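You operate a simulated robot arm through the tools that you are given. There is no shell and no other tool.

The job below is to be done with a simulated two-armed robot. You get a single attempt, and the scene is never put back.

## Task
Fit the missing end block and mill the medium pat into the bowl.
Fine: the pat lies by the mill; shut the guard and seat the hopper; nothing may run out beside the bowl; leave the black knob on wide, the white block in its slot and the small pats where they are.
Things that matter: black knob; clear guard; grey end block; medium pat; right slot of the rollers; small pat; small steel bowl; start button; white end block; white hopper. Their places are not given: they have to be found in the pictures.

Only the result counts: the job must be done as asked and must still hold three seconds after the hand-in. Knocking over, shifting, dropping, spilling or breaking anything else fails it.

## Robot
Two 7-joint arms with two-finger parallel grippers on one trunk that stands fixed in place. Base frame: the origin is at the foot of the trunk, x ahead of it, y to its left, z up. Units: mm, degrees, N and s.
The left shoulder is at [71, 156, 1380], the right one opposite. Each reaches about 1231 mm from its shoulder. Payload 3.91 kg a hand.
The tool frame of a hand sits at the grasp point between the pads (the TCP): z along the fingers, y along the line on which they close. The tips reach 30 mm beyond it. The gripper opens to 110 mm. The fingers are 20 mm wide and 10 mm thick; the gripper's body (48 by 112 mm) begins 55 mm behind the TCP.
Orientation is that of the tool frame in the base frame, as a unit quaternion [x, y, z, w]. With the fingers straight down and closing along the base's y, the tool's x points along the base's -x, its y along +y and its z along -z.

## Interface
- The arms move only by the tool servo_tool. It takes "left_increments", "right_increments" or both (then of equal length, played together; a hand with none holds still); each is a list that holds one entry, the list of rows, each a list of 7 numbers: the finger opening in mm, from 0 to 110, then the shift along the tool's x, y, z in mm, then the turn, a rotation vector about the tool's x, y, z in degrees. In form: [[[grip, dx, dy, dz, wx, wy, wz], ...]]. A call has 1 to 20 rows; each row is the pose to reach, as a shift and turn from the pose commanded when the call began, along the tool's axes at that moment. A row lasts 0.2 s, in which the tool goes at most 50 mm and 8.6 degrees; a call with a longer step from one row to the next is refused whole, and so is a gripper value outside its range. A pose out of reach is approached as far as the arm can. The call stops where the force on the tool passes 90 N (or 10 N more than at its start, if that is more) or the arm is blocked; 0.2 s more then pass. The fingers move at their own pace (about 108 mm/s each) and stop on an object; they squeeze with about 26 N. The grip force told is the motor's: it shows also when the fingers shut on nothing. Time passes only in rows, and 0.2 s behind the last, so rows that repeat a pose let the fingers close. It gives the time, the measured TCP pose, the force on the tool (base axes), the opening and the grip force at its end, in the units of the frame above (readings bear some noise), with the torque about the TCP (base axes, N m) and any sound that the robot's microphone picked up.
- Cameras (640 x 400 px; columns grow to the right, rows downward): "scene" is now at [138.2, 25.4, 1622.5]; the picture's right is [0.30, -0.96, 0.00], its down [-0.41, -0.13, -0.90] and it looks along [0.86, 0.27, -0.43] (base axes); focal length 297 px, centre (320, 200). "left" rides on the left gripper at [72, -17, -103] in its tool frame; the picture's right is [0.23, 0.97, 0.00], its down [-0.76, 0.18, -0.62] and it looks along [-0.61, 0.14, 0.78] (tool axes); focal length 222 px, centre (320, 200). "right" rides on the right gripper at [72, 17, -103] in its tool frame; the picture's right is [-0.23, 0.97, 0.00], its down [-0.76, -0.18, -0.62] and it looks along [-0.61, -0.14, 0.78] (tool axes); focal length 222 px, centre (320, 200).
- grab_frame(camera): a new picture of that camera. No time passes.
- move_column(by): slides the trunk up (or, below 0, down) by that many mm; the arms and the scene camera ride with it, the base frame stays. It gives what a move gives, with no picture.
- head_to(pan, tilt): turns the head with the scene camera to pan (to the left, within 86 degrees either way) and tilt (down, from -29 to 69), counted from straight ahead of the robot. It gives what a move gives.
- measure_at(camera, pixels): for up to 12 pixels [column, row] of the newest picture of that camera ("zoom" is the newest enlarged one), the place [x, y, z] in the base frame of the surface seen there, good to about 2 mm. No time passes.
- close_up(camera, box): a new picture of the part [left, top, right, bottom] of that camera's present view, enlarged. No time passes.
- close_job(): hands the job in; it is judged then, once.

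Unless the task says otherwise, let go and move clear before handing in.

The tools are called after "Request:" by a JSON object that holds its "method" and its "body". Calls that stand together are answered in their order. servo_tool: Moves the arms, as the interface text tells. Its arguments: {"type":"object","properties":{"left_increments":{"type":"array","items":{"type":"array","items":{"type":"array","items":{"type":"number"}}}},"right_increments":{"type":"array","items":{"type":"array","items":{"type":"array","items":{"type":"number"}}}}},"required":[]} The other tools are called the same way: move_column (by) moves the trunk up or down; head_to (pan, tilt) turns the head that bears the scene camera; grab_frame (camera) takes a picture; measure_at (camera, pixels) gives the place of the surface under pixels of a picture; close_up (camera, box) takes an enlarged picture of a part of a camera's view; close_job () hands the job in.

At the start:

```text
time_s: 0.0
left_tool_pos: [680.2, 491.0, 1449.7]
left_orientation: [0.0, 1.0, 0.0, 0.0]
left_wrist_force: [-0.6, -0.4, 0.1]
left_moment: [0.02, -0.04, 0.01]
left_width: 110.1
left_finger_force: 0.0
right_tool_pos: [540.9, -47.7, 1498.0]
right_orientation: [0.0, 1.0, 0.001, 0.0]
right_wrist_force: [-0.1, 0.4, 0.0]
right_moment: [0.05, 0.0, 0.01]
right_width: 110.1
right_finger_force: 0.0
trunk travel left (down, up): [-825.0, 115.0]
head pan, tilt (commanded): [17.2, 25.4]
```

scene: 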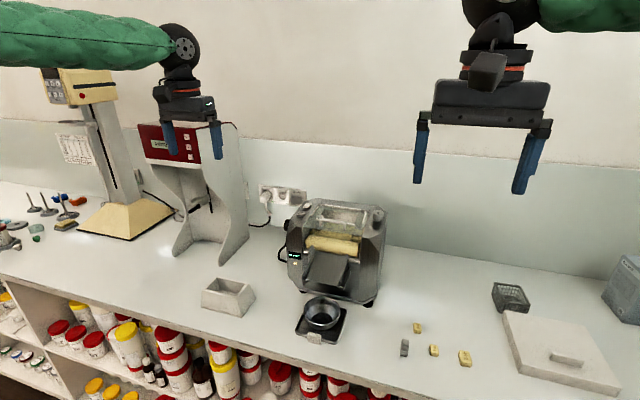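
right: 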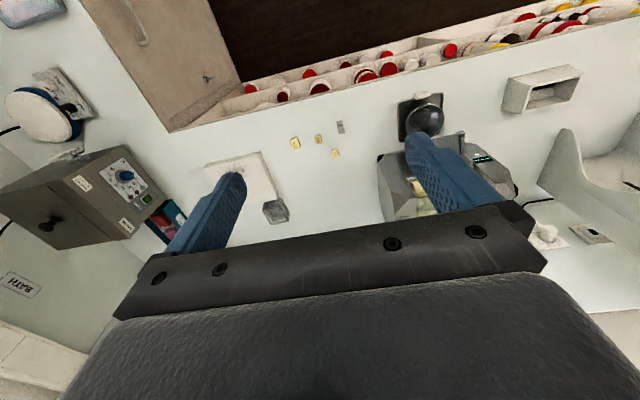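
left: 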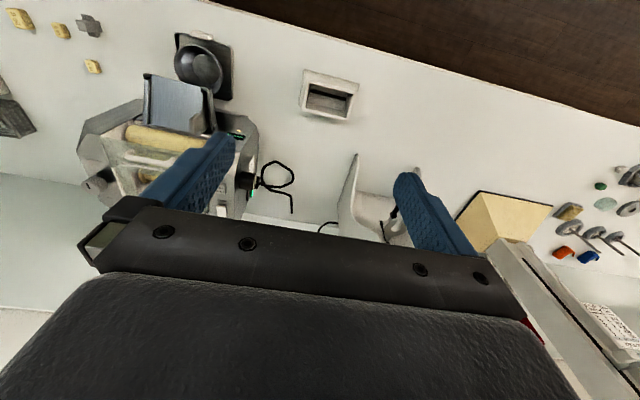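

The scene picture shows a three-roll mill around pixel (335,250), a bowl at (322,315), a white hopper at (228,296), and small items at (404,347), (418,327), (434,350), (465,358). I'll take enlarged pictures to see the details.

Request:
{"method": "close_up", "body": {"camera": "scene", "box": [270, 190, 400, 350]}}

Request:
{"method": "close_up", "body": {"camera": "scene", "box": [380, 270, 540, 390]}}

Request:
{"method": "close_up", "body": {"camera": "left", "box": [0, 0, 320, 230]}}

Request:
{"method": "close_up", "body": {"camera": "right", "box": [260, 60, 600, 260]}}

```text
2.50 times, centred on (335, 270) of scene
```

zoom: 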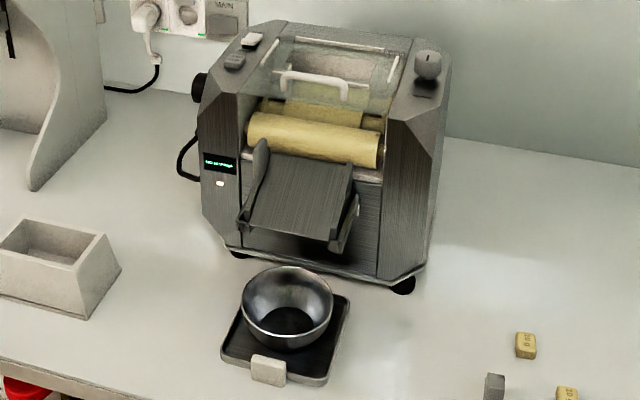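

```text
3.33 times, centred on (460, 330) of scene
```

zoom: 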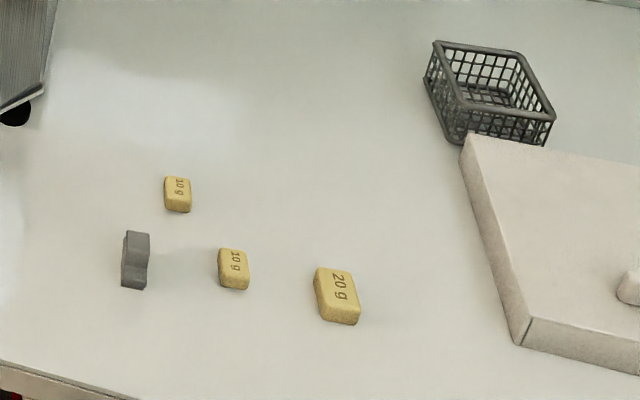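

```text
1.74 times, centred on (160, 115) of left
```

zoom: 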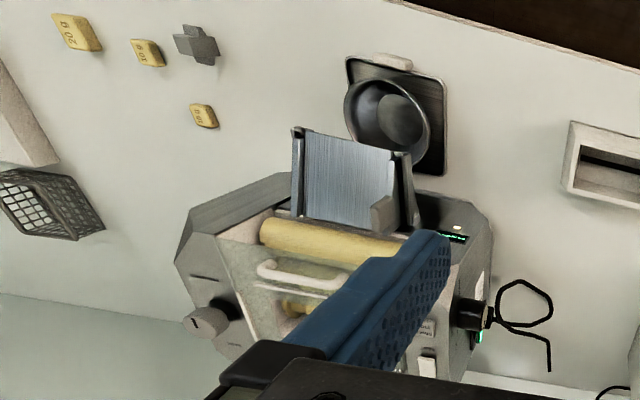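

```text
1.88 times, centred on (430, 160) of right
```

zoom: 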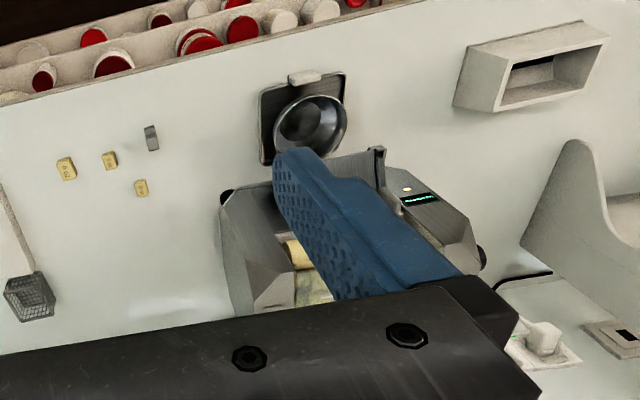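

The mill has a clear guard with a white handle at scene zoom (315,85), rollers beneath, and the end block with a T-like shape lies at (135,260). I'll measure key points in the scene picture.

Request:
{"method": "measure_at", "body": {"camera": "scene", "pixels": [[404, 347], [418, 327], [434, 350], [465, 357], [228, 290], [322, 318], [322, 308], [326, 270], [330, 242], [335, 222], [290, 258], [372, 215]]}}

Request:
{"method": "close_up", "body": {"camera": "scene", "box": [280, 190, 400, 265]}}

Request:
{"method": "close_up", "body": {"camera": "scene", "box": [280, 240, 360, 290]}}

```text
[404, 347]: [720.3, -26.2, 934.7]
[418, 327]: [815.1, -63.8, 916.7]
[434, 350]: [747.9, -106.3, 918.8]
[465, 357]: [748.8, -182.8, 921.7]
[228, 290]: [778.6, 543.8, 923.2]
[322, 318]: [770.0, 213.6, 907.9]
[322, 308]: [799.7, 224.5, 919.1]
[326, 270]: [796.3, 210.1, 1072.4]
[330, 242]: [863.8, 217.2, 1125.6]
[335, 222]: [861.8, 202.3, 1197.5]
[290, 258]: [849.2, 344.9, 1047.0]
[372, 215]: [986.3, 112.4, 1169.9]
```

```text
5.33 times, centred on (340, 228) of scene
```

zoom: 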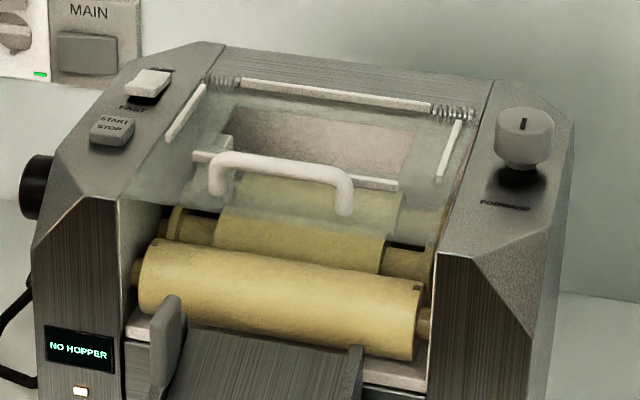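

```text
8.00 times, centred on (320, 265) of scene
```

zoom: 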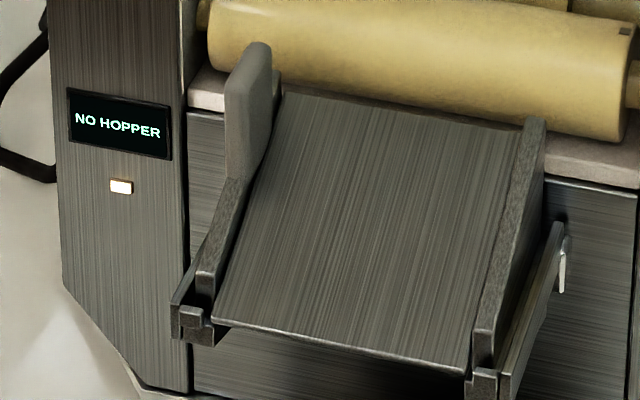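

The display at zoom (120,125) reads "NO HOPPER", and the apron's left slot holds a block while its right rail at (540,130) has none. I'll zoom on the hopper, block and bowl, and measure the guard.

Request:
{"method": "close_up", "body": {"camera": "scene", "box": [390, 315, 486, 375]}}

Request:
{"method": "close_up", "body": {"camera": "scene", "box": [180, 260, 276, 320]}}

Request:
{"method": "close_up", "body": {"camera": "scene", "box": [280, 290, 360, 350]}}

Request:
{"method": "close_up", "body": {"camera": "scene", "box": [300, 195, 380, 245]}}

```text
6.67 times, centred on (438, 345) of scene
```

zoom: 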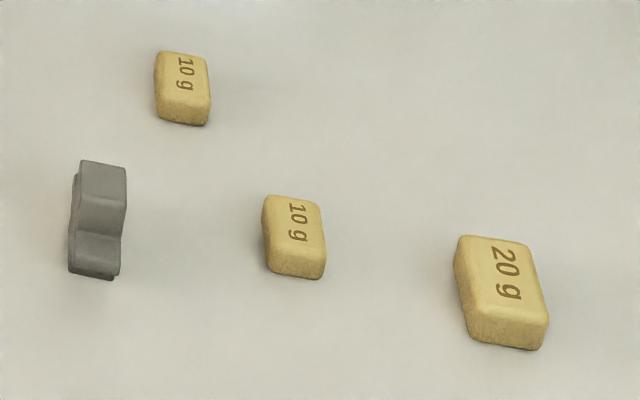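

```text
6.67 times, centred on (228, 290) of scene
```

zoom: 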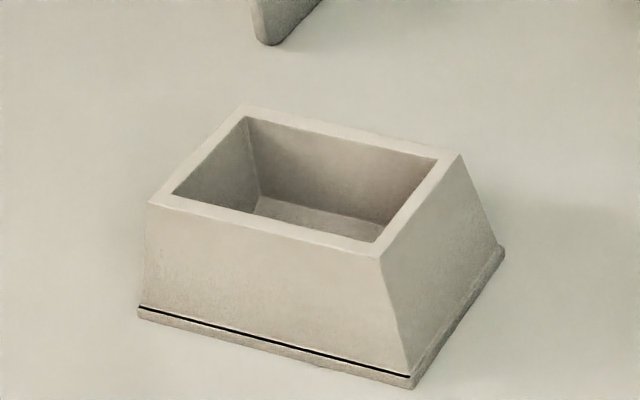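

```text
6.67 times, centred on (320, 320) of scene
```

zoom: 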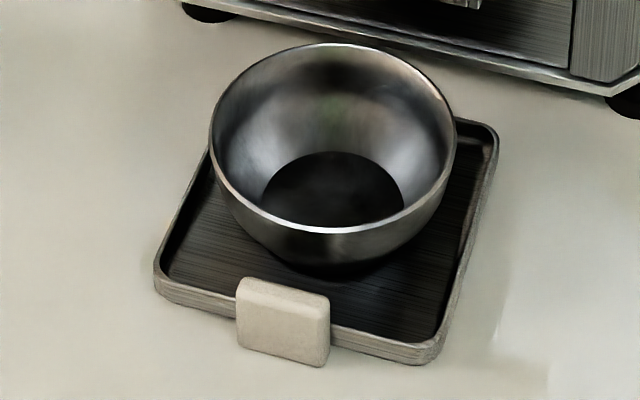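

```text
8.00 times, centred on (340, 220) of scene
```

zoom: 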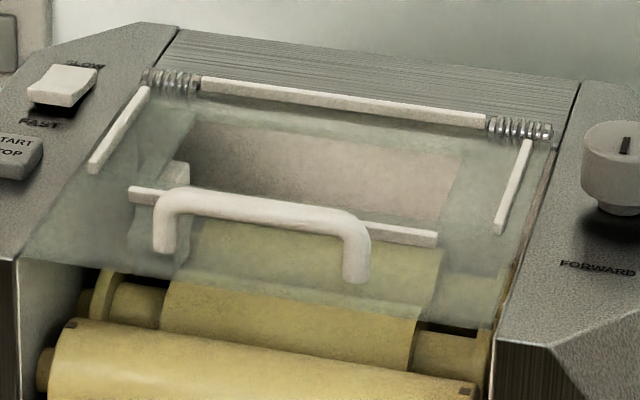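

The hopper stands wide flange down at (228,296), and the clear guard with white handle covers the rear rollers. I'll measure guard and roller points on the zoom picture to learn the geometry.

Request:
{"method": "measure_at", "body": {"camera": "zoom", "pixels": [[165, 235], [255, 205], [357, 262], [130, 193], [437, 238], [95, 165], [145, 95], [200, 85], [485, 118], [528, 145], [498, 228], [170, 175]]}}

Request:
{"method": "measure_at", "body": {"camera": "scene", "pixels": [[310, 240], [340, 243], [357, 250], [320, 232], [345, 236], [372, 212], [376, 220], [303, 214], [300, 220], [286, 228], [380, 240], [340, 202]]}}

```text
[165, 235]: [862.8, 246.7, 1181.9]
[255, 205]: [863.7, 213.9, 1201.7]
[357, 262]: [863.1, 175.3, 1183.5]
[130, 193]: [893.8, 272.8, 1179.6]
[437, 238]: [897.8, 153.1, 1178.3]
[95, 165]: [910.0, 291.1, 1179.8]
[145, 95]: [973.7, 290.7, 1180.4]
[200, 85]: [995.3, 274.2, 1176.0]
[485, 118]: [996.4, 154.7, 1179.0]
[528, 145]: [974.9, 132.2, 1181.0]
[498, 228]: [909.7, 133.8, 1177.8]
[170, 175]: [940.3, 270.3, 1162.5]
```

```text
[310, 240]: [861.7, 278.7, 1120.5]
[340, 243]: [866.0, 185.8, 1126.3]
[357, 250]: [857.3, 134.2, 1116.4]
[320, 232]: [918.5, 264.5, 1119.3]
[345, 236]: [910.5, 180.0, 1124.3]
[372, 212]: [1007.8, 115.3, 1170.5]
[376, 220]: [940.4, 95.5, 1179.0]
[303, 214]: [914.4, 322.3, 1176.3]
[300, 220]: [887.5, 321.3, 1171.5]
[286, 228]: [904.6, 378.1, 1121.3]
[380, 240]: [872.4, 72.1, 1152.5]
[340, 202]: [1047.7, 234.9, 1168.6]
```

The guard's strips all measure z≈1179, so it lies flat (shut) with its hinge at x≈1000 and its handle bar at (863, 211, 1201). I'll bring the left hand above the mill to look in from above.

Request:
{"method": "servo_tool", "body": {"left_increments": [[[110, -6, -40, 15, 0, 0, 0], [110, -13, -80, 35, 0, 0, 0], [110, -20, -120, 55, 0, 0, 0], [110, -27, -160, 75, 0, 0, 0], [110, -34, -200, 95, 0, 0, 0], [110, -41, -240, 115, 0, 0, 0], [110, -47, -280, 135, 0, 0, 0], [110, -52, -302, 150, 0, 0, 0]]]}}

Request:
{"method": "grab_frame", "body": {"camera": "left"}}

```text
time_s: 1.8
left_tool_pos: [732.7, 189.0, 1298.4]
left_orientation: [0.0, 1.0, 0.0, 0.0]
left_wrist_force: [0.0, 0.4, 0.3]
left_moment: [-0.03, -0.01, 0.02]
left_width: 110.3
left_finger_force: 0.2
right_tool_pos: [541.6, -48.2, 1496.5]
right_orientation: [0.0, 1.0, 0.0, -0.001]
right_wrist_force: [0.0, -0.3, -0.5]
right_moment: [0.0, -0.02, 0.02]
right_width: 109.9
right_finger_force: 0.1
trunk travel left (down, up): [-825.0, 115.0]
head pan, tilt (commanded): [17.2, 25.4]
```

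```text
taken
```

left: 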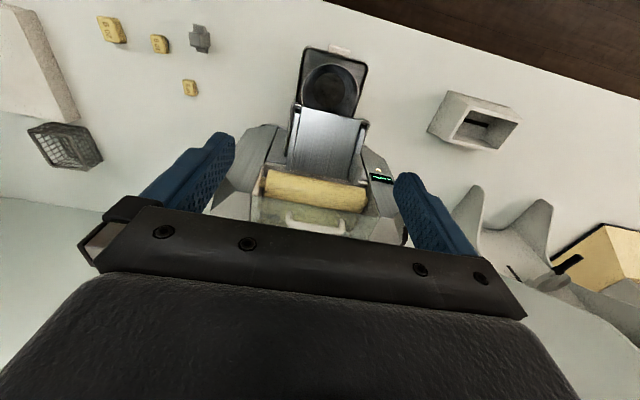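

The mill's guard sits low in the picture at (315,220), half hidden by the gripper. I'll move the left hand forward and up to see the top of the mill.

Request:
{"method": "servo_tool", "body": {"left_increments": [[[110, -40, 5, -20, 0, 0, 0], [110, -80, 10, -40, 0, 0, 0], [110, -120, 15, -60, 0, 0, 0], [110, -140, 20, -80, 0, 0, 0]]]}}

Request:
{"method": "grab_frame", "body": {"camera": "left"}}

Request:
{"method": "close_up", "body": {"camera": "left", "box": [240, 80, 400, 180]}}

```text
time_s: 2.8
left_tool_pos: [872.5, 210.0, 1378.1]
left_orientation: [0.0, 1.0, 0.0, -0.001]
left_wrist_force: [0.8, -0.2, 0.1]
left_moment: [-0.02, -0.01, 0.0]
left_width: 110.0
left_finger_force: 0.1
right_tool_pos: [540.5, -49.6, 1497.9]
right_orientation: [0.0, 1.0, 0.0, 0.0]
right_wrist_force: [0.2, 0.2, -0.6]
right_moment: [0.0, 0.02, 0.01]
right_width: 109.9
right_finger_force: 0.2
trunk travel left (down, up): [-825.0, 115.0]
head pan, tilt (commanded): [17.2, 25.4]
```

```text
taken
```

left: 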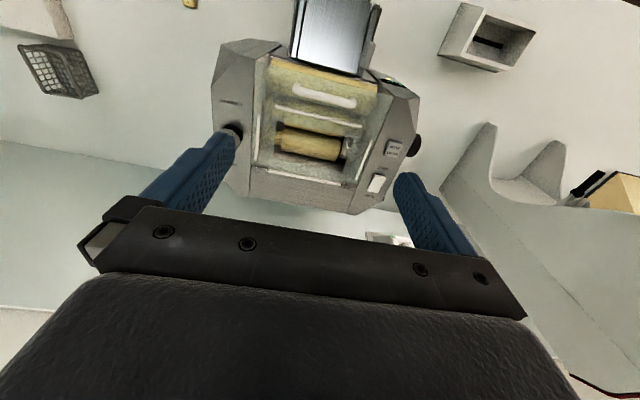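

```text
4.00 times, centred on (320, 130) of left
```

zoom: 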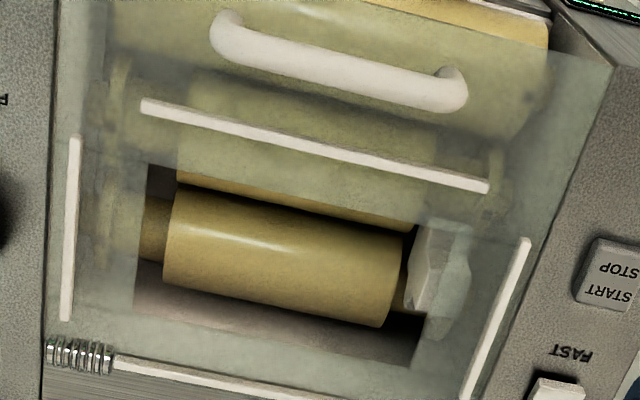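

I can now see through the guard's aperture: the white block sits at the left end between the back two rollers at zoom (440,265), and the right end at (150,230) is empty. I'll zoom in and measure both ends.

Request:
{"method": "close_up", "body": {"camera": "left", "box": [325, 120, 373, 168]}}

Request:
{"method": "measure_at", "body": {"camera": "zoom", "pixels": [[320, 200], [250, 200], [400, 200], [320, 120], [320, 280], [250, 280], [400, 280], [200, 200], [320, 330], [240, 130], [400, 130], [150, 250]]}}

Request:
{"method": "close_up", "body": {"camera": "left", "box": [250, 95, 314, 159]}}

Request:
{"method": "measure_at", "body": {"camera": "zoom", "pixels": [[320, 200], [250, 200], [270, 240], [260, 280], [240, 320], [320, 160], [280, 130], [350, 330], [350, 280], [240, 240], [220, 200], [400, 250]]}}

```text
8.33 times, centred on (349, 144) of left
```

zoom: 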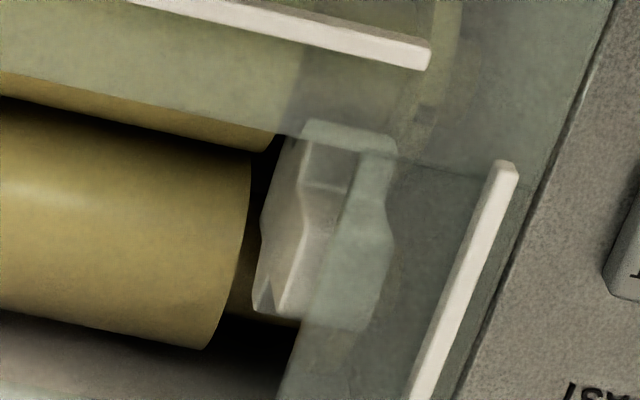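

```text
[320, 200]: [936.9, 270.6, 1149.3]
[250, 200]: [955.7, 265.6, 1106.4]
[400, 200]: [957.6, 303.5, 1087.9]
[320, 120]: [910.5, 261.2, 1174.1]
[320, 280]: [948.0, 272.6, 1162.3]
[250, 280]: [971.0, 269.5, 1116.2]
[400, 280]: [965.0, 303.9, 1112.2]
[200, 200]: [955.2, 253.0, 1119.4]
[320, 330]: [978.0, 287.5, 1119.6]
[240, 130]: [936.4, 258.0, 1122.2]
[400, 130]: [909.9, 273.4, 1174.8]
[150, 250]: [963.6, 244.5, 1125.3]
```

```text
6.25 times, centred on (282, 127) of left
```

zoom: 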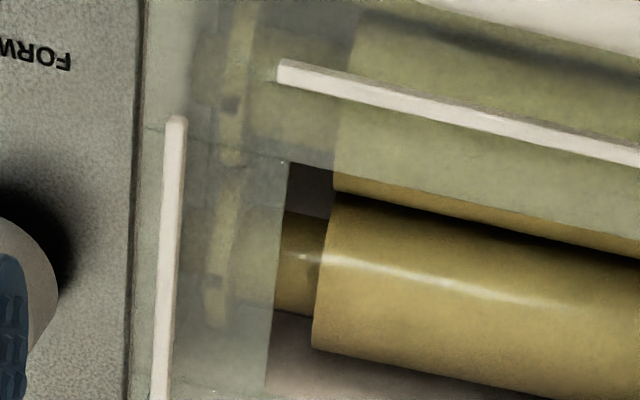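

```text
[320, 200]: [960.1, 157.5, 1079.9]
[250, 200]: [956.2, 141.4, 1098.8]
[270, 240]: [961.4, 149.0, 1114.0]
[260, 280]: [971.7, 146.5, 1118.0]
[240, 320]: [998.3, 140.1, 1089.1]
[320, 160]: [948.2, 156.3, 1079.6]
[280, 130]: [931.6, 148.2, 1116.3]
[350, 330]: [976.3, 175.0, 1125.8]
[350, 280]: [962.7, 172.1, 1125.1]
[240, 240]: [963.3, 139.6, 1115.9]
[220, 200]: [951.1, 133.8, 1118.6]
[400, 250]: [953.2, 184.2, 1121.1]
```

The measuring sees through the clear guard: the white block spans about x 912–980, top z≈1162, y≈262–290, and the right slot lies around y≈133–150. Next I lower the right hand over the grey end block to view it closely.

Request:
{"method": "servo_tool", "body": {"right_increments": [[[110, -15, 3, 40, 0, 0, 0], [110, -30, 6, 80, 0, 0, 0], [110, -45, 9, 120, 0, 0, 0], [110, -60, 12, 160, 0, 0, 0], [110, -75, 15, 200, 0, 0, 0], [110, -90, 18, 240, 0, 0, 0], [110, -105, 21, 280, 0, 0, 0], [110, -120, 24, 320, 0, 0, 0], [110, -135, 27, 360, 0, 0, 0], [110, -145, 30, 390, 0, 0, 0]]]}}

Request:
{"method": "grab_frame", "body": {"camera": "right"}}

Request:
{"method": "close_up", "body": {"camera": "right", "box": [280, 80, 360, 160]}}

Request:
{"method": "grab_frame", "body": {"camera": "scene"}}

```text
time_s: 5.0
left_tool_pos: [872.5, 209.4, 1379.7]
left_orientation: [0.0, 1.0, 0.0, -0.001]
left_wrist_force: [0.5, 0.0, -0.6]
left_moment: [-0.01, 0.01, 0.01]
left_width: 109.7
left_finger_force: 0.0
right_tool_pos: [685.7, -19.3, 1106.2]
right_orientation: [0.0, 1.0, -0.001, 0.0]
right_wrist_force: [0.7, 0.3, -0.3]
right_moment: [0.01, 0.03, 0.01]
right_width: 110.1
right_finger_force: 0.1
trunk travel left (down, up): [-825.0, 115.0]
head pan, tilt (commanded): [17.2, 25.4]
```

```text
taken
```

right: 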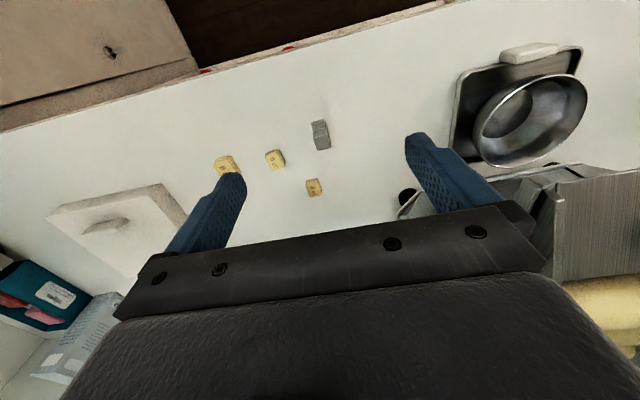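

```text
5.00 times, centred on (320, 120) of right
```

zoom: 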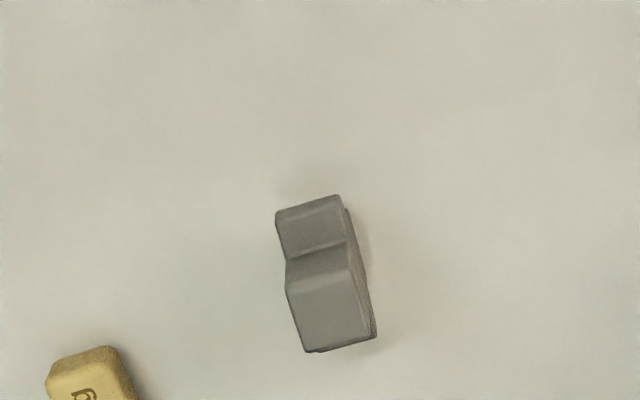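

```text
taken
```

scene: 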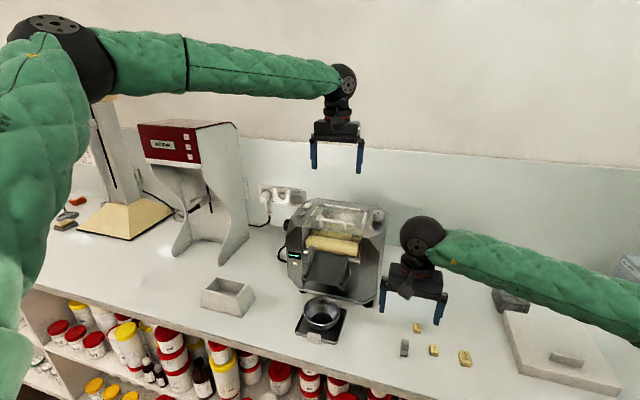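

The grey block shows at zoom (325,275), long axis roughly toward the robot with a notch in it. I'll measure points on it and on the pats from this view.

Request:
{"method": "measure_at", "body": {"camera": "zoom", "pixels": [[310, 205], [310, 230], [315, 250], [320, 265], [325, 285], [330, 320], [335, 345], [355, 260], [365, 300], [290, 225], [340, 215], [300, 330]]}}

Request:
{"method": "close_up", "body": {"camera": "right", "box": [304, 112, 336, 156]}}

Request:
{"method": "close_up", "body": {"camera": "scene", "box": [394, 334, 414, 360]}}

```text
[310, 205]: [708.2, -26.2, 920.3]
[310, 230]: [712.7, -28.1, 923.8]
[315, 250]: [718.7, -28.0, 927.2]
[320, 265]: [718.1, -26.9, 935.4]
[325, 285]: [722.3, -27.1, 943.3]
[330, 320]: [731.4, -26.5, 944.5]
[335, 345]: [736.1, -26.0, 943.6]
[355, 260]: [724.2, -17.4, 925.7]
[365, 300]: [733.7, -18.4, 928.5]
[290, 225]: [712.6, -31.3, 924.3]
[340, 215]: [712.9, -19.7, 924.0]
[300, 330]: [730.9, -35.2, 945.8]
```

```text
9.09 times, centred on (320, 134) of right
```

zoom: 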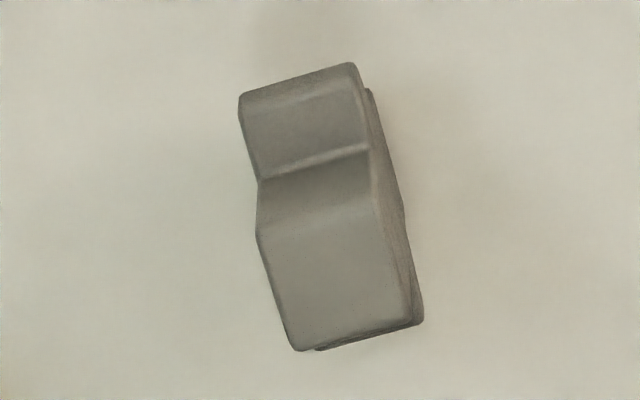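

```text
15.38 times, centred on (404, 347) of scene
```

zoom: 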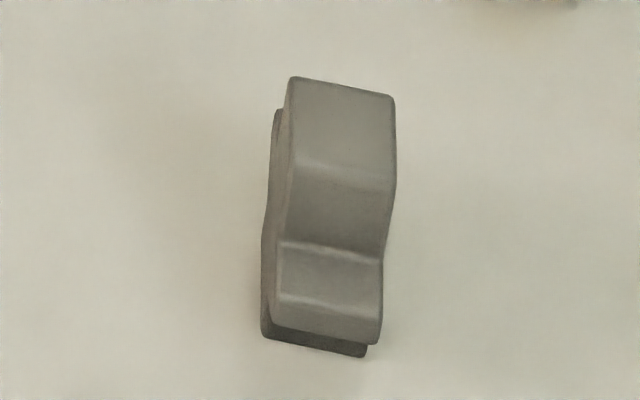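

The block's top steps from z≈924 (front) to z≈944 (back), about 18 mm thick in y, the same sense as the white block. Now I measure the apron lip and the bowl rim to check they line up.

Request:
{"method": "close_up", "body": {"camera": "scene", "box": [288, 245, 368, 345]}}

Request:
{"method": "measure_at", "body": {"camera": "zoom", "pixels": [[215, 155], [330, 185], [270, 168], [210, 120], [340, 150], [222, 255], [310, 232], [265, 220], [250, 290], [300, 270], [255, 310], [330, 250]]}}

Request:
{"method": "close_up", "body": {"camera": "right", "box": [440, 30, 640, 280]}}

```text
4.00 times, centred on (328, 295) of scene
```

zoom: 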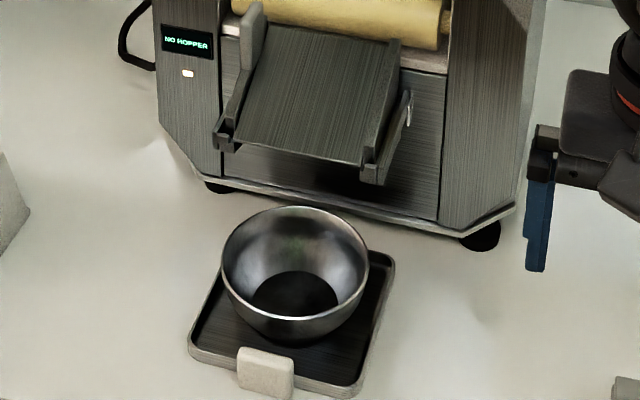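

```text
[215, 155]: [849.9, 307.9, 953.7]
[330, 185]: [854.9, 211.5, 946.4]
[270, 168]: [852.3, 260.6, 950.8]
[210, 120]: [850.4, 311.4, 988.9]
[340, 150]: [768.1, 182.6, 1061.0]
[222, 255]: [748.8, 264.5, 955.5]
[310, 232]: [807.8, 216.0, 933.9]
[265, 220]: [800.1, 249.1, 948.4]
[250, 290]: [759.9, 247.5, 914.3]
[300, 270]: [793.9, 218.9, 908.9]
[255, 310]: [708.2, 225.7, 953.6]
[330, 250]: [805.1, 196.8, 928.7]
```

```text
1.60 times, centred on (540, 155) of right
```

zoom: 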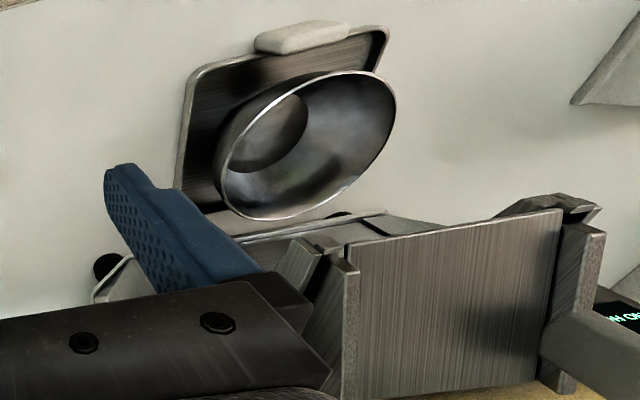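

The bowl's rim is at z≈955 and the apron lip is somewhat above and ahead of it at zoom (300,155). I'll measure the lip and rim extremes more exactly.

Request:
{"method": "close_up", "body": {"camera": "scene", "box": [288, 245, 368, 345]}}

Request:
{"method": "measure_at", "body": {"camera": "zoom", "pixels": [[240, 138], [300, 152], [355, 163], [365, 175], [222, 140], [290, 319], [369, 268], [221, 262], [297, 207], [340, 215], [240, 225], [390, 270]]}}

Request:
{"method": "measure_at", "body": {"camera": "right", "pixels": [[480, 120], [520, 162], [575, 85], [530, 55], [600, 172], [640, 168]]}}

```text
4.00 times, centred on (328, 295) of scene
```

zoom: 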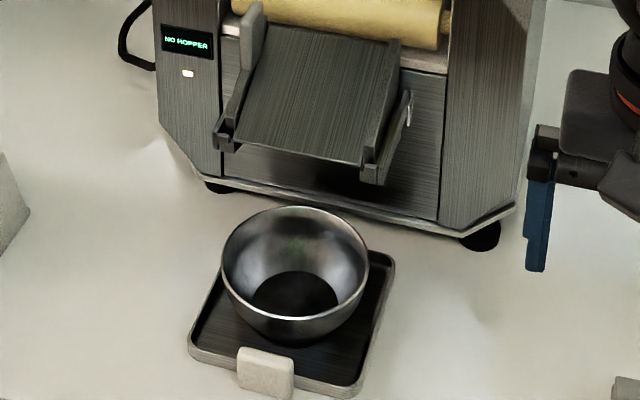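

```text
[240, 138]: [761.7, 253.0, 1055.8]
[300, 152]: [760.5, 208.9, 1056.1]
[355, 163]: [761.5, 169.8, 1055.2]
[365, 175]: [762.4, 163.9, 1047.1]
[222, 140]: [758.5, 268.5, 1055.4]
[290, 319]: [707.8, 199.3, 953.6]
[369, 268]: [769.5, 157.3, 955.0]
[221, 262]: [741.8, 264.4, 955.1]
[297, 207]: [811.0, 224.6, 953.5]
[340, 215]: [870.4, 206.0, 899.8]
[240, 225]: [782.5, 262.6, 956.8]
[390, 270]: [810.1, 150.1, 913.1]
```

```text
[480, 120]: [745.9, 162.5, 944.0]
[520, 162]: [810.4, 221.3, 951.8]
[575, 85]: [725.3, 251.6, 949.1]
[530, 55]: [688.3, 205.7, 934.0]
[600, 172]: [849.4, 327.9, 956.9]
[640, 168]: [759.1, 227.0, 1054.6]
```

The bowl is centred at about (758, 211), right under the lip (x≈760, y 170–253), so it needs no move. Now I measure the hopper.

Request:
{"method": "close_up", "body": {"camera": "scene", "box": [190, 265, 270, 325]}}

Request:
{"method": "measure_at", "body": {"camera": "zoom", "pixels": [[82, 190], [200, 88], [455, 145], [350, 262], [70, 335], [395, 425], [510, 262], [110, 180], [205, 105], [425, 150], [350, 250], [270, 220]]}}

Request:
{"method": "close_up", "body": {"camera": "left", "box": [430, 0, 550, 80]}}

```text
6.67 times, centred on (230, 295) of scene
```

zoom: 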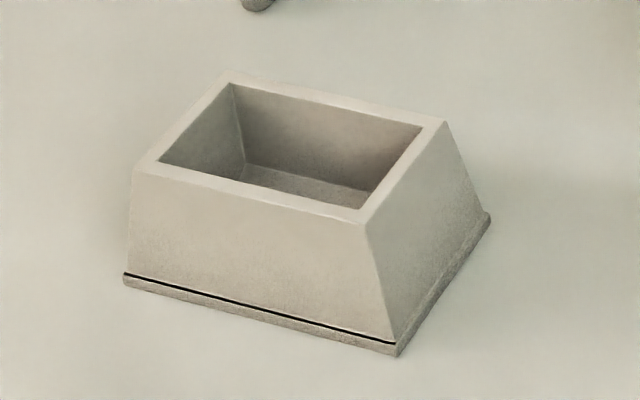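

```text
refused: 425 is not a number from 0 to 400
```

```text
5.00 times, centred on (490, 40) of left
```

zoom: 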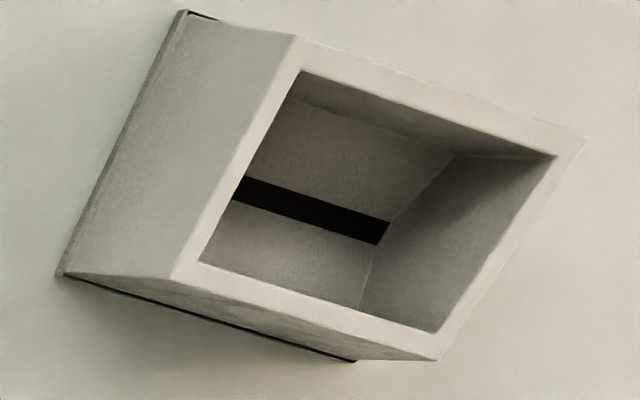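

The hopper is upright (wide flange down, slot in its floor). I'll take its corner measures again within the picture's limits.

Request:
{"method": "close_up", "body": {"camera": "scene", "box": [190, 265, 270, 315]}}

Request:
{"method": "measure_at", "body": {"camera": "scene", "pixels": [[207, 286], [219, 275], [246, 281], [235, 293], [206, 306], [239, 316], [250, 299], [211, 297], [225, 302]]}}

```text
8.00 times, centred on (230, 290) of scene
```

zoom: 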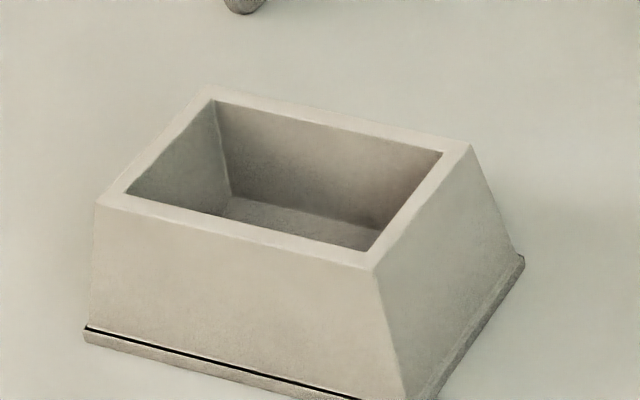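

```text
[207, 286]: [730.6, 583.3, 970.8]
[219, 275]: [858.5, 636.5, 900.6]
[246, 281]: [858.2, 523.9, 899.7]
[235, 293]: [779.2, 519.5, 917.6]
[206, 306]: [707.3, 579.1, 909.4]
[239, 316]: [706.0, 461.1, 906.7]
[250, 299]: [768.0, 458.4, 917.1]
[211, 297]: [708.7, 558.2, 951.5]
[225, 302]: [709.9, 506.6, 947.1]
```

Request:
{"method": "measure_at", "body": {"camera": "zoom", "pixels": [[98, 200], [122, 193], [208, 92], [214, 103], [468, 148], [440, 155], [372, 262], [368, 250], [90, 335], [84, 325], [405, 395], [522, 262]]}}

Request:
{"method": "close_up", "body": {"camera": "left", "box": [430, 0, 550, 80]}}

Request:
{"method": "measure_at", "body": {"camera": "zoom", "pixels": [[190, 15], [65, 275], [350, 358], [178, 272], [298, 42], [580, 140], [432, 352], [320, 215], [240, 195], [380, 235], [330, 140], [300, 260]]}}

```text
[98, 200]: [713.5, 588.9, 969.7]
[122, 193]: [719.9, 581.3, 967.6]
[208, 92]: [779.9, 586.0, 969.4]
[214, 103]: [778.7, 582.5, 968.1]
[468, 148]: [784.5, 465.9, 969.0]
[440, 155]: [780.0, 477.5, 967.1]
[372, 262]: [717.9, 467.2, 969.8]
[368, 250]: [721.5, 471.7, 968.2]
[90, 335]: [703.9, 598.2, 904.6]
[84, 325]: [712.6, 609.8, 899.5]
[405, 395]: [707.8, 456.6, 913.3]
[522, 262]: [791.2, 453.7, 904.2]
```

```text
5.00 times, centred on (490, 40) of left
```

zoom: 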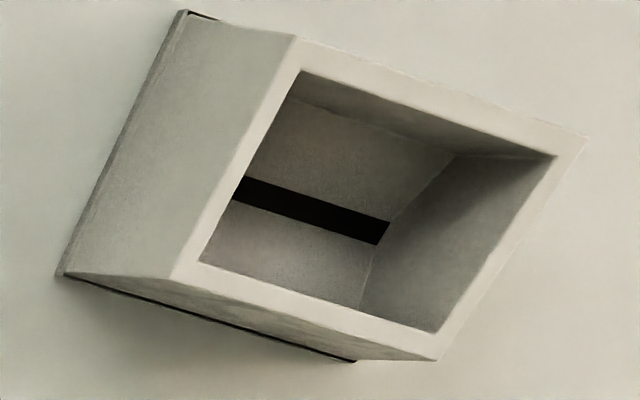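

```text
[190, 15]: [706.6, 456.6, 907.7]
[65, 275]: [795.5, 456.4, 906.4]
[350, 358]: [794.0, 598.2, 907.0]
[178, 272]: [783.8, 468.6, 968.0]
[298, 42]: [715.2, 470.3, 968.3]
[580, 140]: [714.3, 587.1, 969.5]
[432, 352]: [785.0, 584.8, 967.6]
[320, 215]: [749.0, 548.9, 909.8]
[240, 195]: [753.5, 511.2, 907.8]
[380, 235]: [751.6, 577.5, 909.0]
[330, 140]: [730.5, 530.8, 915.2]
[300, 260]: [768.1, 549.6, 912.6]
```

The hopper base spans x 704–795, y 455–599, top rim x 714–785 at z≈969; the guard's strip frame (x≈897–995, y≈134–291) matches it, so its seat centre is about (945, 212). I'll now measure the guard handle precisely before gripping it.

Request:
{"method": "close_up", "body": {"camera": "left", "box": [280, 76, 370, 116]}}

Request:
{"method": "measure_at", "body": {"camera": "zoom", "pixels": [[120, 100], [105, 55], [135, 70], [300, 110], [460, 155], [480, 165], [470, 120], [500, 140], [100, 75], [300, 140]]}}

Request:
{"method": "close_up", "body": {"camera": "scene", "box": [316, 212, 352, 236]}}

Request:
{"method": "measure_at", "body": {"camera": "zoom", "pixels": [[45, 130], [70, 130], [60, 200], [300, 140], [500, 220], [530, 240], [560, 270], [560, 330], [520, 300], [300, 180], [90, 80], [40, 190]]}}

```text
7.11 times, centred on (325, 96) of left
```

zoom: 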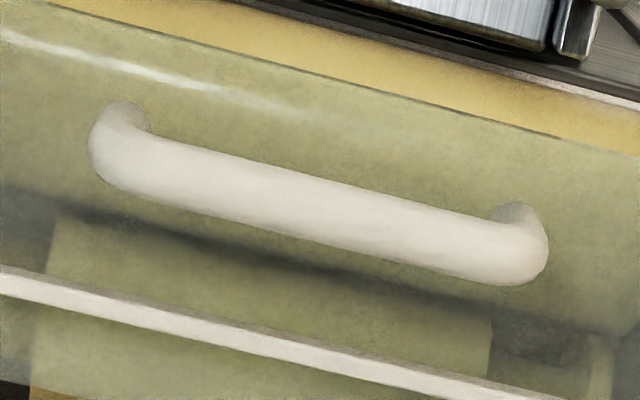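

```text
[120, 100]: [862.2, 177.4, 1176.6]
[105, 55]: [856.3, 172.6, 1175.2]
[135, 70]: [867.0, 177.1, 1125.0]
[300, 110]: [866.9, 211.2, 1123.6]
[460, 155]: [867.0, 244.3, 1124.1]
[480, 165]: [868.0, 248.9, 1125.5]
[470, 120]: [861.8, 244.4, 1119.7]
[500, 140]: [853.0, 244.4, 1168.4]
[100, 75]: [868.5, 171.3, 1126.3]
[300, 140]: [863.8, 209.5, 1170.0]
```

```text
16.00 times, centred on (334, 224) of scene
```

zoom: 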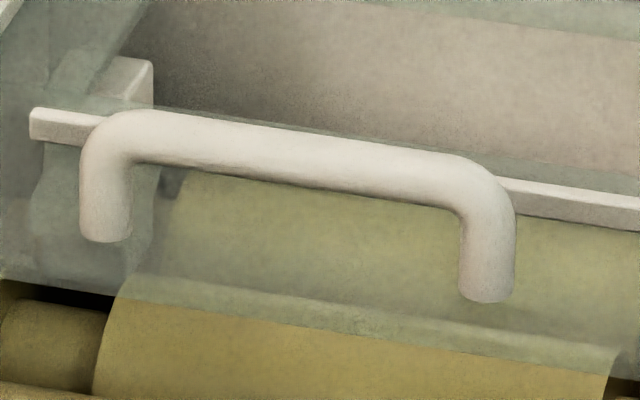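

```text
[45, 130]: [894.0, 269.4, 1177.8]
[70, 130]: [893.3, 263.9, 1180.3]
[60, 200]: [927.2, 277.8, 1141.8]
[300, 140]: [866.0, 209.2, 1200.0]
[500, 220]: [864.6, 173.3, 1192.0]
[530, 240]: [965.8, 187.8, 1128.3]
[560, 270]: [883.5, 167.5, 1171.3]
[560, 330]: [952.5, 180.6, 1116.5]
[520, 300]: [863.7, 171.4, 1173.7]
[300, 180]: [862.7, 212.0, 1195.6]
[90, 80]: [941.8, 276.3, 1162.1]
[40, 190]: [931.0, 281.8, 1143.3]
```

The handle's legs are at y≈170 and 252, bar top z≈1202, x≈864. I'll lower the left hand over it with the fingers straddling its ends and close.

Request:
{"method": "servo_tool", "body": {"left_increments": [[[110, 4, 1.5, 40, 0, 0, 0], [110, 8.5, 1.5, 80, 0, 0, 0], [110, 8.5, 1.5, 120, 0, 0, 0], [110, 8.5, 1.5, 150, 0, 0, 0], [110, 8.5, 1.5, 167, 0, 0, 0], [110, 8.5, 1.5, 167, 0, 0, 0]]]}}

Request:
{"method": "close_up", "body": {"camera": "scene", "box": [290, 170, 390, 260]}}

```text
time_s: 6.4
left_tool_pos: [864.1, 210.2, 1212.5]
left_orientation: [0.0, 1.0, 0.0, 0.0]
left_wrist_force: [0.1, -0.1, 0.4]
left_moment: [-0.02, 0.03, 0.0]
left_width: 110.3
left_finger_force: 0.0
right_tool_pos: [685.8, -17.5, 1106.3]
right_orientation: [0.001, 1.0, 0.0, 0.0]
right_wrist_force: [-0.2, 0.2, 1.0]
right_moment: [0.01, 0.02, -0.02]
right_width: 110.1
right_finger_force: 0.0
trunk travel left (down, up): [-825.0, 115.0]
head pan, tilt (commanded): [17.2, 25.4]
```

```text
4.44 times, centred on (340, 215) of scene
```

zoom: 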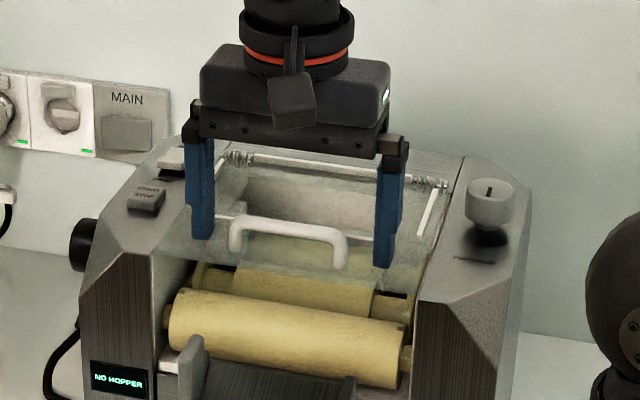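

The fingers stand on both sides of the handle as planned. I close on it.

Request:
{"method": "servo_tool", "body": {"left_increments": [[[60, 0, 0, 0, 0, 0, 0], [60, 0, 0, 0, 0, 0, 0], [60, 0, 0, 0, 0, 0, 0]]]}}

Request:
{"method": "close_up", "body": {"camera": "scene", "box": [290, 170, 390, 260]}}

```text
time_s: 7.2
left_tool_pos: [862.8, 215.1, 1212.9]
left_orientation: [-0.002, 1.0, 0.0, 0.0]
left_wrist_force: [1.3, 20.4, 3.6]
left_moment: [1.22, -0.26, 0.72]
left_width: 81.0
left_finger_force: 45.2
right_tool_pos: [685.7, -16.4, 1107.1]
right_orientation: [0.0, 1.0, -0.001, 0.0]
right_wrist_force: [-0.1, 0.3, 0.9]
right_moment: [-0.01, -0.02, 0.02]
right_width: 109.8
right_finger_force: 0.1
trunk travel left (down, up): [-825.0, 115.0]
head pan, tilt (commanded): [17.2, 25.4]
```

```text
4.44 times, centred on (340, 215) of scene
```

zoom: 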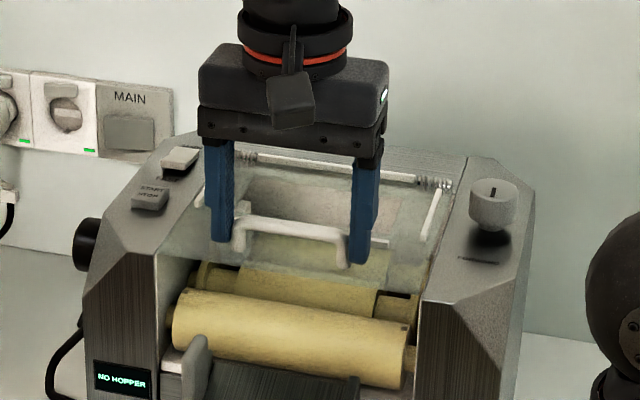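

The grip holds the handle (81 mm) but a +20 N side force shows the hand was off centre. I'll check whether the mill has shifted by re-measuring the strips and knob.

Request:
{"method": "close_up", "body": {"camera": "scene", "box": [300, 195, 380, 245]}}

Request:
{"method": "measure_at", "body": {"camera": "zoom", "pixels": [[145, 95], [200, 85], [485, 118], [528, 145], [498, 228], [610, 150], [610, 190], [60, 85], [255, 205], [437, 238], [150, 230], [350, 260]]}}

```text
8.00 times, centred on (340, 220) of scene
```

zoom: 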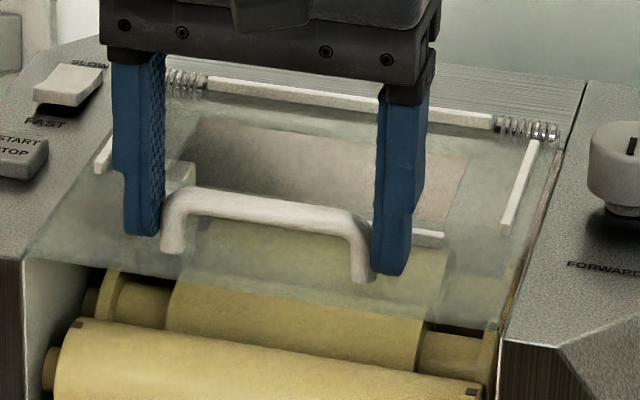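

```text
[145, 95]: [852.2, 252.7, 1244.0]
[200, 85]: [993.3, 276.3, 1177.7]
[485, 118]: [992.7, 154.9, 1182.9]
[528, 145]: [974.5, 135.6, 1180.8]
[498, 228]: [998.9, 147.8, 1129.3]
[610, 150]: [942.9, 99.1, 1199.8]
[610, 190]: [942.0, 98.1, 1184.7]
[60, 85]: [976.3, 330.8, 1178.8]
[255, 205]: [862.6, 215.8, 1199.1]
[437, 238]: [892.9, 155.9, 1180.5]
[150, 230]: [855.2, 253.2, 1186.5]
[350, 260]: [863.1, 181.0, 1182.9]
```

The strips and knob have moved about 7 zoom pixels (≈2.6 mm toward −y), so the side force nudged the mill slightly. I'll relieve the side load by shifting the commanded pose +5 mm in y.

Request:
{"method": "servo_tool", "body": {"left_increments": [[[60, 0, 3, 0, 0, 0, 0], [60, 0, 5, 0, 0, 0, 0], [60, 0, 5, 0, 0, 0, 0]]]}}

Request:
{"method": "close_up", "body": {"camera": "scene", "box": [300, 195, 380, 245]}}

```text
time_s: 8.0
left_tool_pos: [863.1, 213.8, 1212.5]
left_orientation: [0.0, 1.0, -0.001, 0.0]
left_wrist_force: [1.7, 2.7, 1.9]
left_moment: [-0.45, 0.03, 0.92]
left_width: 80.9
left_finger_force: 45.3
right_tool_pos: [685.7, -19.1, 1106.8]
right_orientation: [0.0, 1.0, 0.0, 0.0]
right_wrist_force: [-0.2, 0.0, 0.2]
right_moment: [-0.02, 0.0, 0.02]
right_width: 110.1
right_finger_force: 0.0
trunk travel left (down, up): [-825.0, 115.0]
head pan, tilt (commanded): [17.2, 25.4]
```

```text
8.00 times, centred on (340, 220) of scene
```

zoom: 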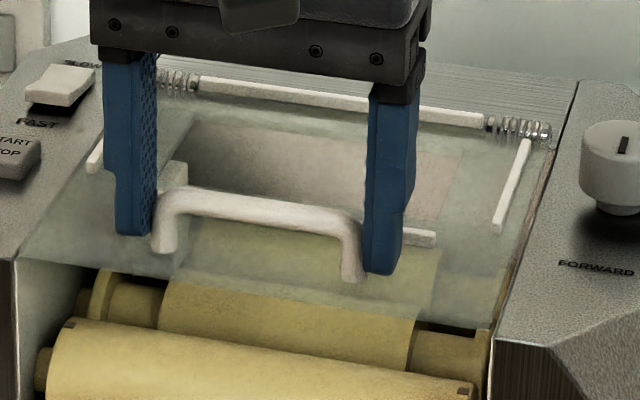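

The side load is gone and the mill is back where it was (back strip's left end again at (200,85)). I'll measure the hinge springs at (178,83) and (520,130) to get the swing axis.

Request:
{"method": "measure_at", "body": {"camera": "zoom", "pixels": [[178, 83], [190, 75], [505, 128], [520, 130], [540, 135], [520, 118], [520, 142], [340, 100], [470, 120]]}}

Request:
{"method": "close_up", "body": {"camera": "scene", "box": [350, 200, 382, 224]}}

```text
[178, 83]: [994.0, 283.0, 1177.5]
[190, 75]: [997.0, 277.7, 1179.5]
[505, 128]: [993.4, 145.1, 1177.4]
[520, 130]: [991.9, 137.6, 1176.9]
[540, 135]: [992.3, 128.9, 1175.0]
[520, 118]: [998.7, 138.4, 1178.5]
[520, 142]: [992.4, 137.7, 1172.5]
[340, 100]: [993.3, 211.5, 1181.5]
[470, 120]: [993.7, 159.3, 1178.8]
```

```text
16.00 times, centred on (366, 212) of scene
```

zoom: 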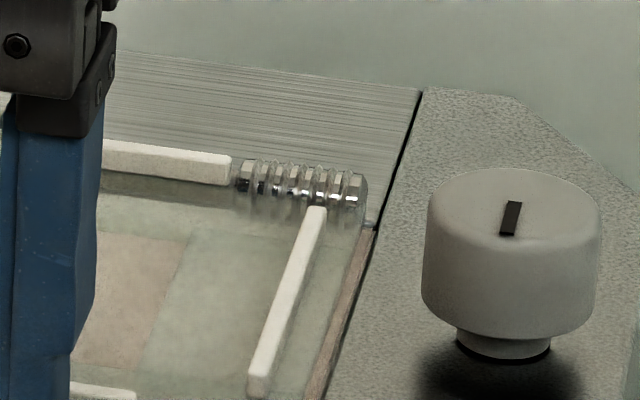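

The hinge axis is about x≈998, z≈1173, and the handle contact about (863, 1192). I'll swing the guard up along that arc to 20° first, watching forces.

Request:
{"method": "servo_tool", "body": {"left_increments": [[[60, -2.2, 0, -11.7, 0, 0, 0], [60, -5.4, 0, -23.2, 0, 0, 0], [60, -9.5, 0, -34.3, 0, 0, 0], [60, -14.6, 0, -45, 0, 0, 0], [60, -14.6, 0, -45, 0, 0, 0]]]}}

Request:
{"method": "grab_frame", "body": {"camera": "scene"}}

Request:
{"method": "close_up", "body": {"camera": "scene", "box": [280, 150, 400, 250]}}

```text
time_s: 9.2
left_tool_pos: [877.8, 214.9, 1258.6]
left_orientation: [0.0, 1.0, -0.001, 0.0]
left_wrist_force: [-9.6, -5.5, -4.2]
left_moment: [-0.27, 1.34, 0.03]
left_width: 80.9
left_finger_force: 45.2
right_tool_pos: [683.7, -19.5, 1106.8]
right_orientation: [0.0, 1.0, -0.001, 0.0]
right_wrist_force: [-0.5, -0.3, -0.3]
right_moment: [-0.01, 0.01, -0.03]
right_width: 110.0
right_finger_force: 0.1
trunk travel left (down, up): [-825.0, 115.0]
head pan, tilt (commanded): [17.2, 25.4]
```

```text
taken
```

scene: 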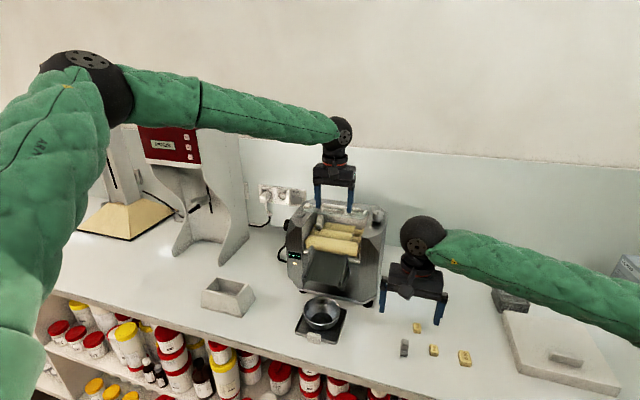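

```text
4.00 times, centred on (340, 200) of scene
```

zoom: 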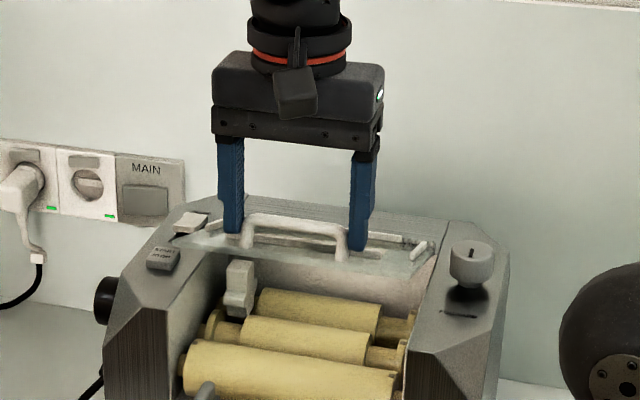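

The guard follows (about 20° open) and the white block's profile is visible at zoom (240,285). A −9.6 N x force suggests a slightly flatter arc; I'll continue to 60° with a corrected path.

Request:
{"method": "servo_tool", "body": {"left_increments": [[[60, -3.1, 0, -10.9, 0, 0, 0], [60, -9.5, 0, -20.9, 0, 0, 0], [60, -16.7, 0, -30.3, 0, 0, 0], [60, -24.7, 0, -39, 0, 0, 0], [60, -33.4, 0, -47, 0, 0, 0], [60, -42.8, 0, -54.1, 0, 0, 0], [60, -52.8, 0, -60.5, 0, 0, 0], [60, -63.3, 0, -65.9, 0, 0, 0]]]}}

Request:
{"method": "close_up", "body": {"camera": "scene", "box": [280, 130, 400, 250]}}

```text
time_s: 11.0
left_tool_pos: [919.3, 226.2, 1321.3]
left_orientation: [0.0, 1.0, 0.0, 0.001]
left_wrist_force: [0.1, 0.5, -0.6]
left_moment: [0.01, -0.01, 0.01]
left_width: 60.0
left_finger_force: 0.0
left hand out of reach, approached as far as the arm can: row 6, 7, 8
right_tool_pos: [685.3, -19.2, 1108.0]
right_orientation: [0.0, 1.0, 0.0, 0.0]
right_wrist_force: [-0.7, 0.4, 0.4]
right_moment: [-0.02, 0.0, 0.0]
right_width: 110.0
right_finger_force: 0.1
trunk travel left (down, up): [-825.0, 115.0]
head pan, tilt (commanded): [17.2, 25.4]
```

```text
3.33 times, centred on (340, 190) of scene
```

zoom: 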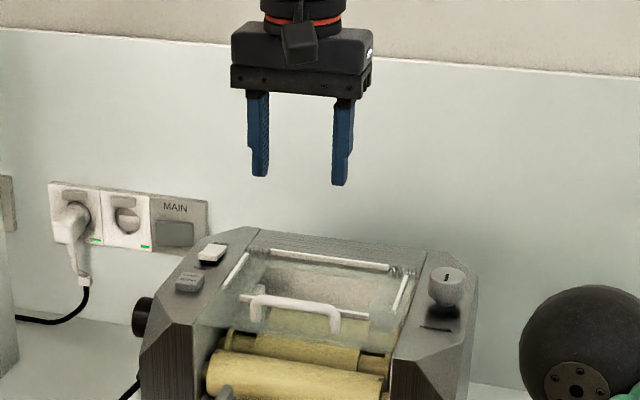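

The vertical left hand ran out of reach at x≈919 and slipped off; the guard fell shut again (zoom (300,300)) and the mill looks unmoved. I'll plan to lift the guard with a fingertip under its front edge from a forward-pointing hand, so I first check the room there.

Request:
{"method": "close_up", "body": {"camera": "scene", "box": [290, 215, 380, 275]}}

Request:
{"method": "measure_at", "body": {"camera": "zoom", "pixels": [[150, 235], [155, 260], [150, 290], [130, 330], [440, 300], [445, 330], [110, 150], [300, 190], [480, 240], [60, 180], [280, 140], [420, 165]]}}

Request:
{"method": "close_up", "body": {"camera": "left", "box": [230, 60, 400, 180]}}

```text
6.67 times, centred on (335, 245) of scene
```

zoom: 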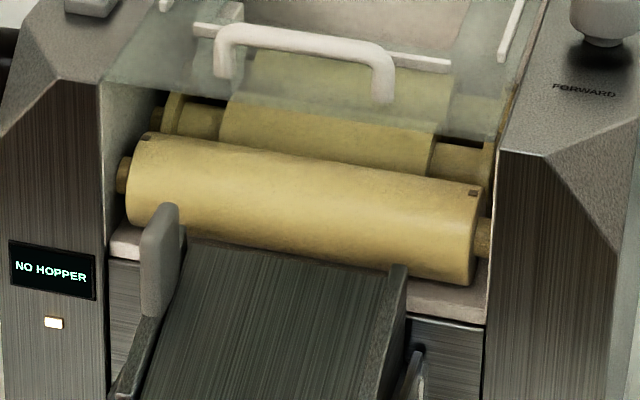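

```text
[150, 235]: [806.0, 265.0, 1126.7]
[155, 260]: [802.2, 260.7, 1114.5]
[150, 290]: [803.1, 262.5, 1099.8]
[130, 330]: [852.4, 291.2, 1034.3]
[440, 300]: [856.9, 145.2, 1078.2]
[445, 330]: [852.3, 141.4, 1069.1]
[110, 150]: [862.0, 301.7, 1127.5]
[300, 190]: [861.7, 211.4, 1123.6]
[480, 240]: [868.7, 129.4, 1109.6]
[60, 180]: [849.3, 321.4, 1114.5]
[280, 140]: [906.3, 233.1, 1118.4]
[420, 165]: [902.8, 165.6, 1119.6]
```

```text
3.33 times, centred on (315, 120) of left
```

zoom: 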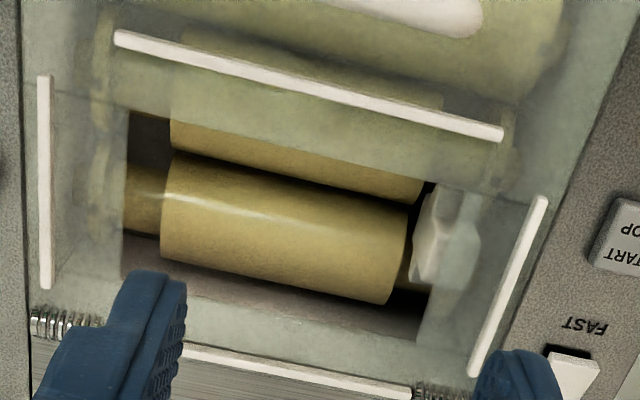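

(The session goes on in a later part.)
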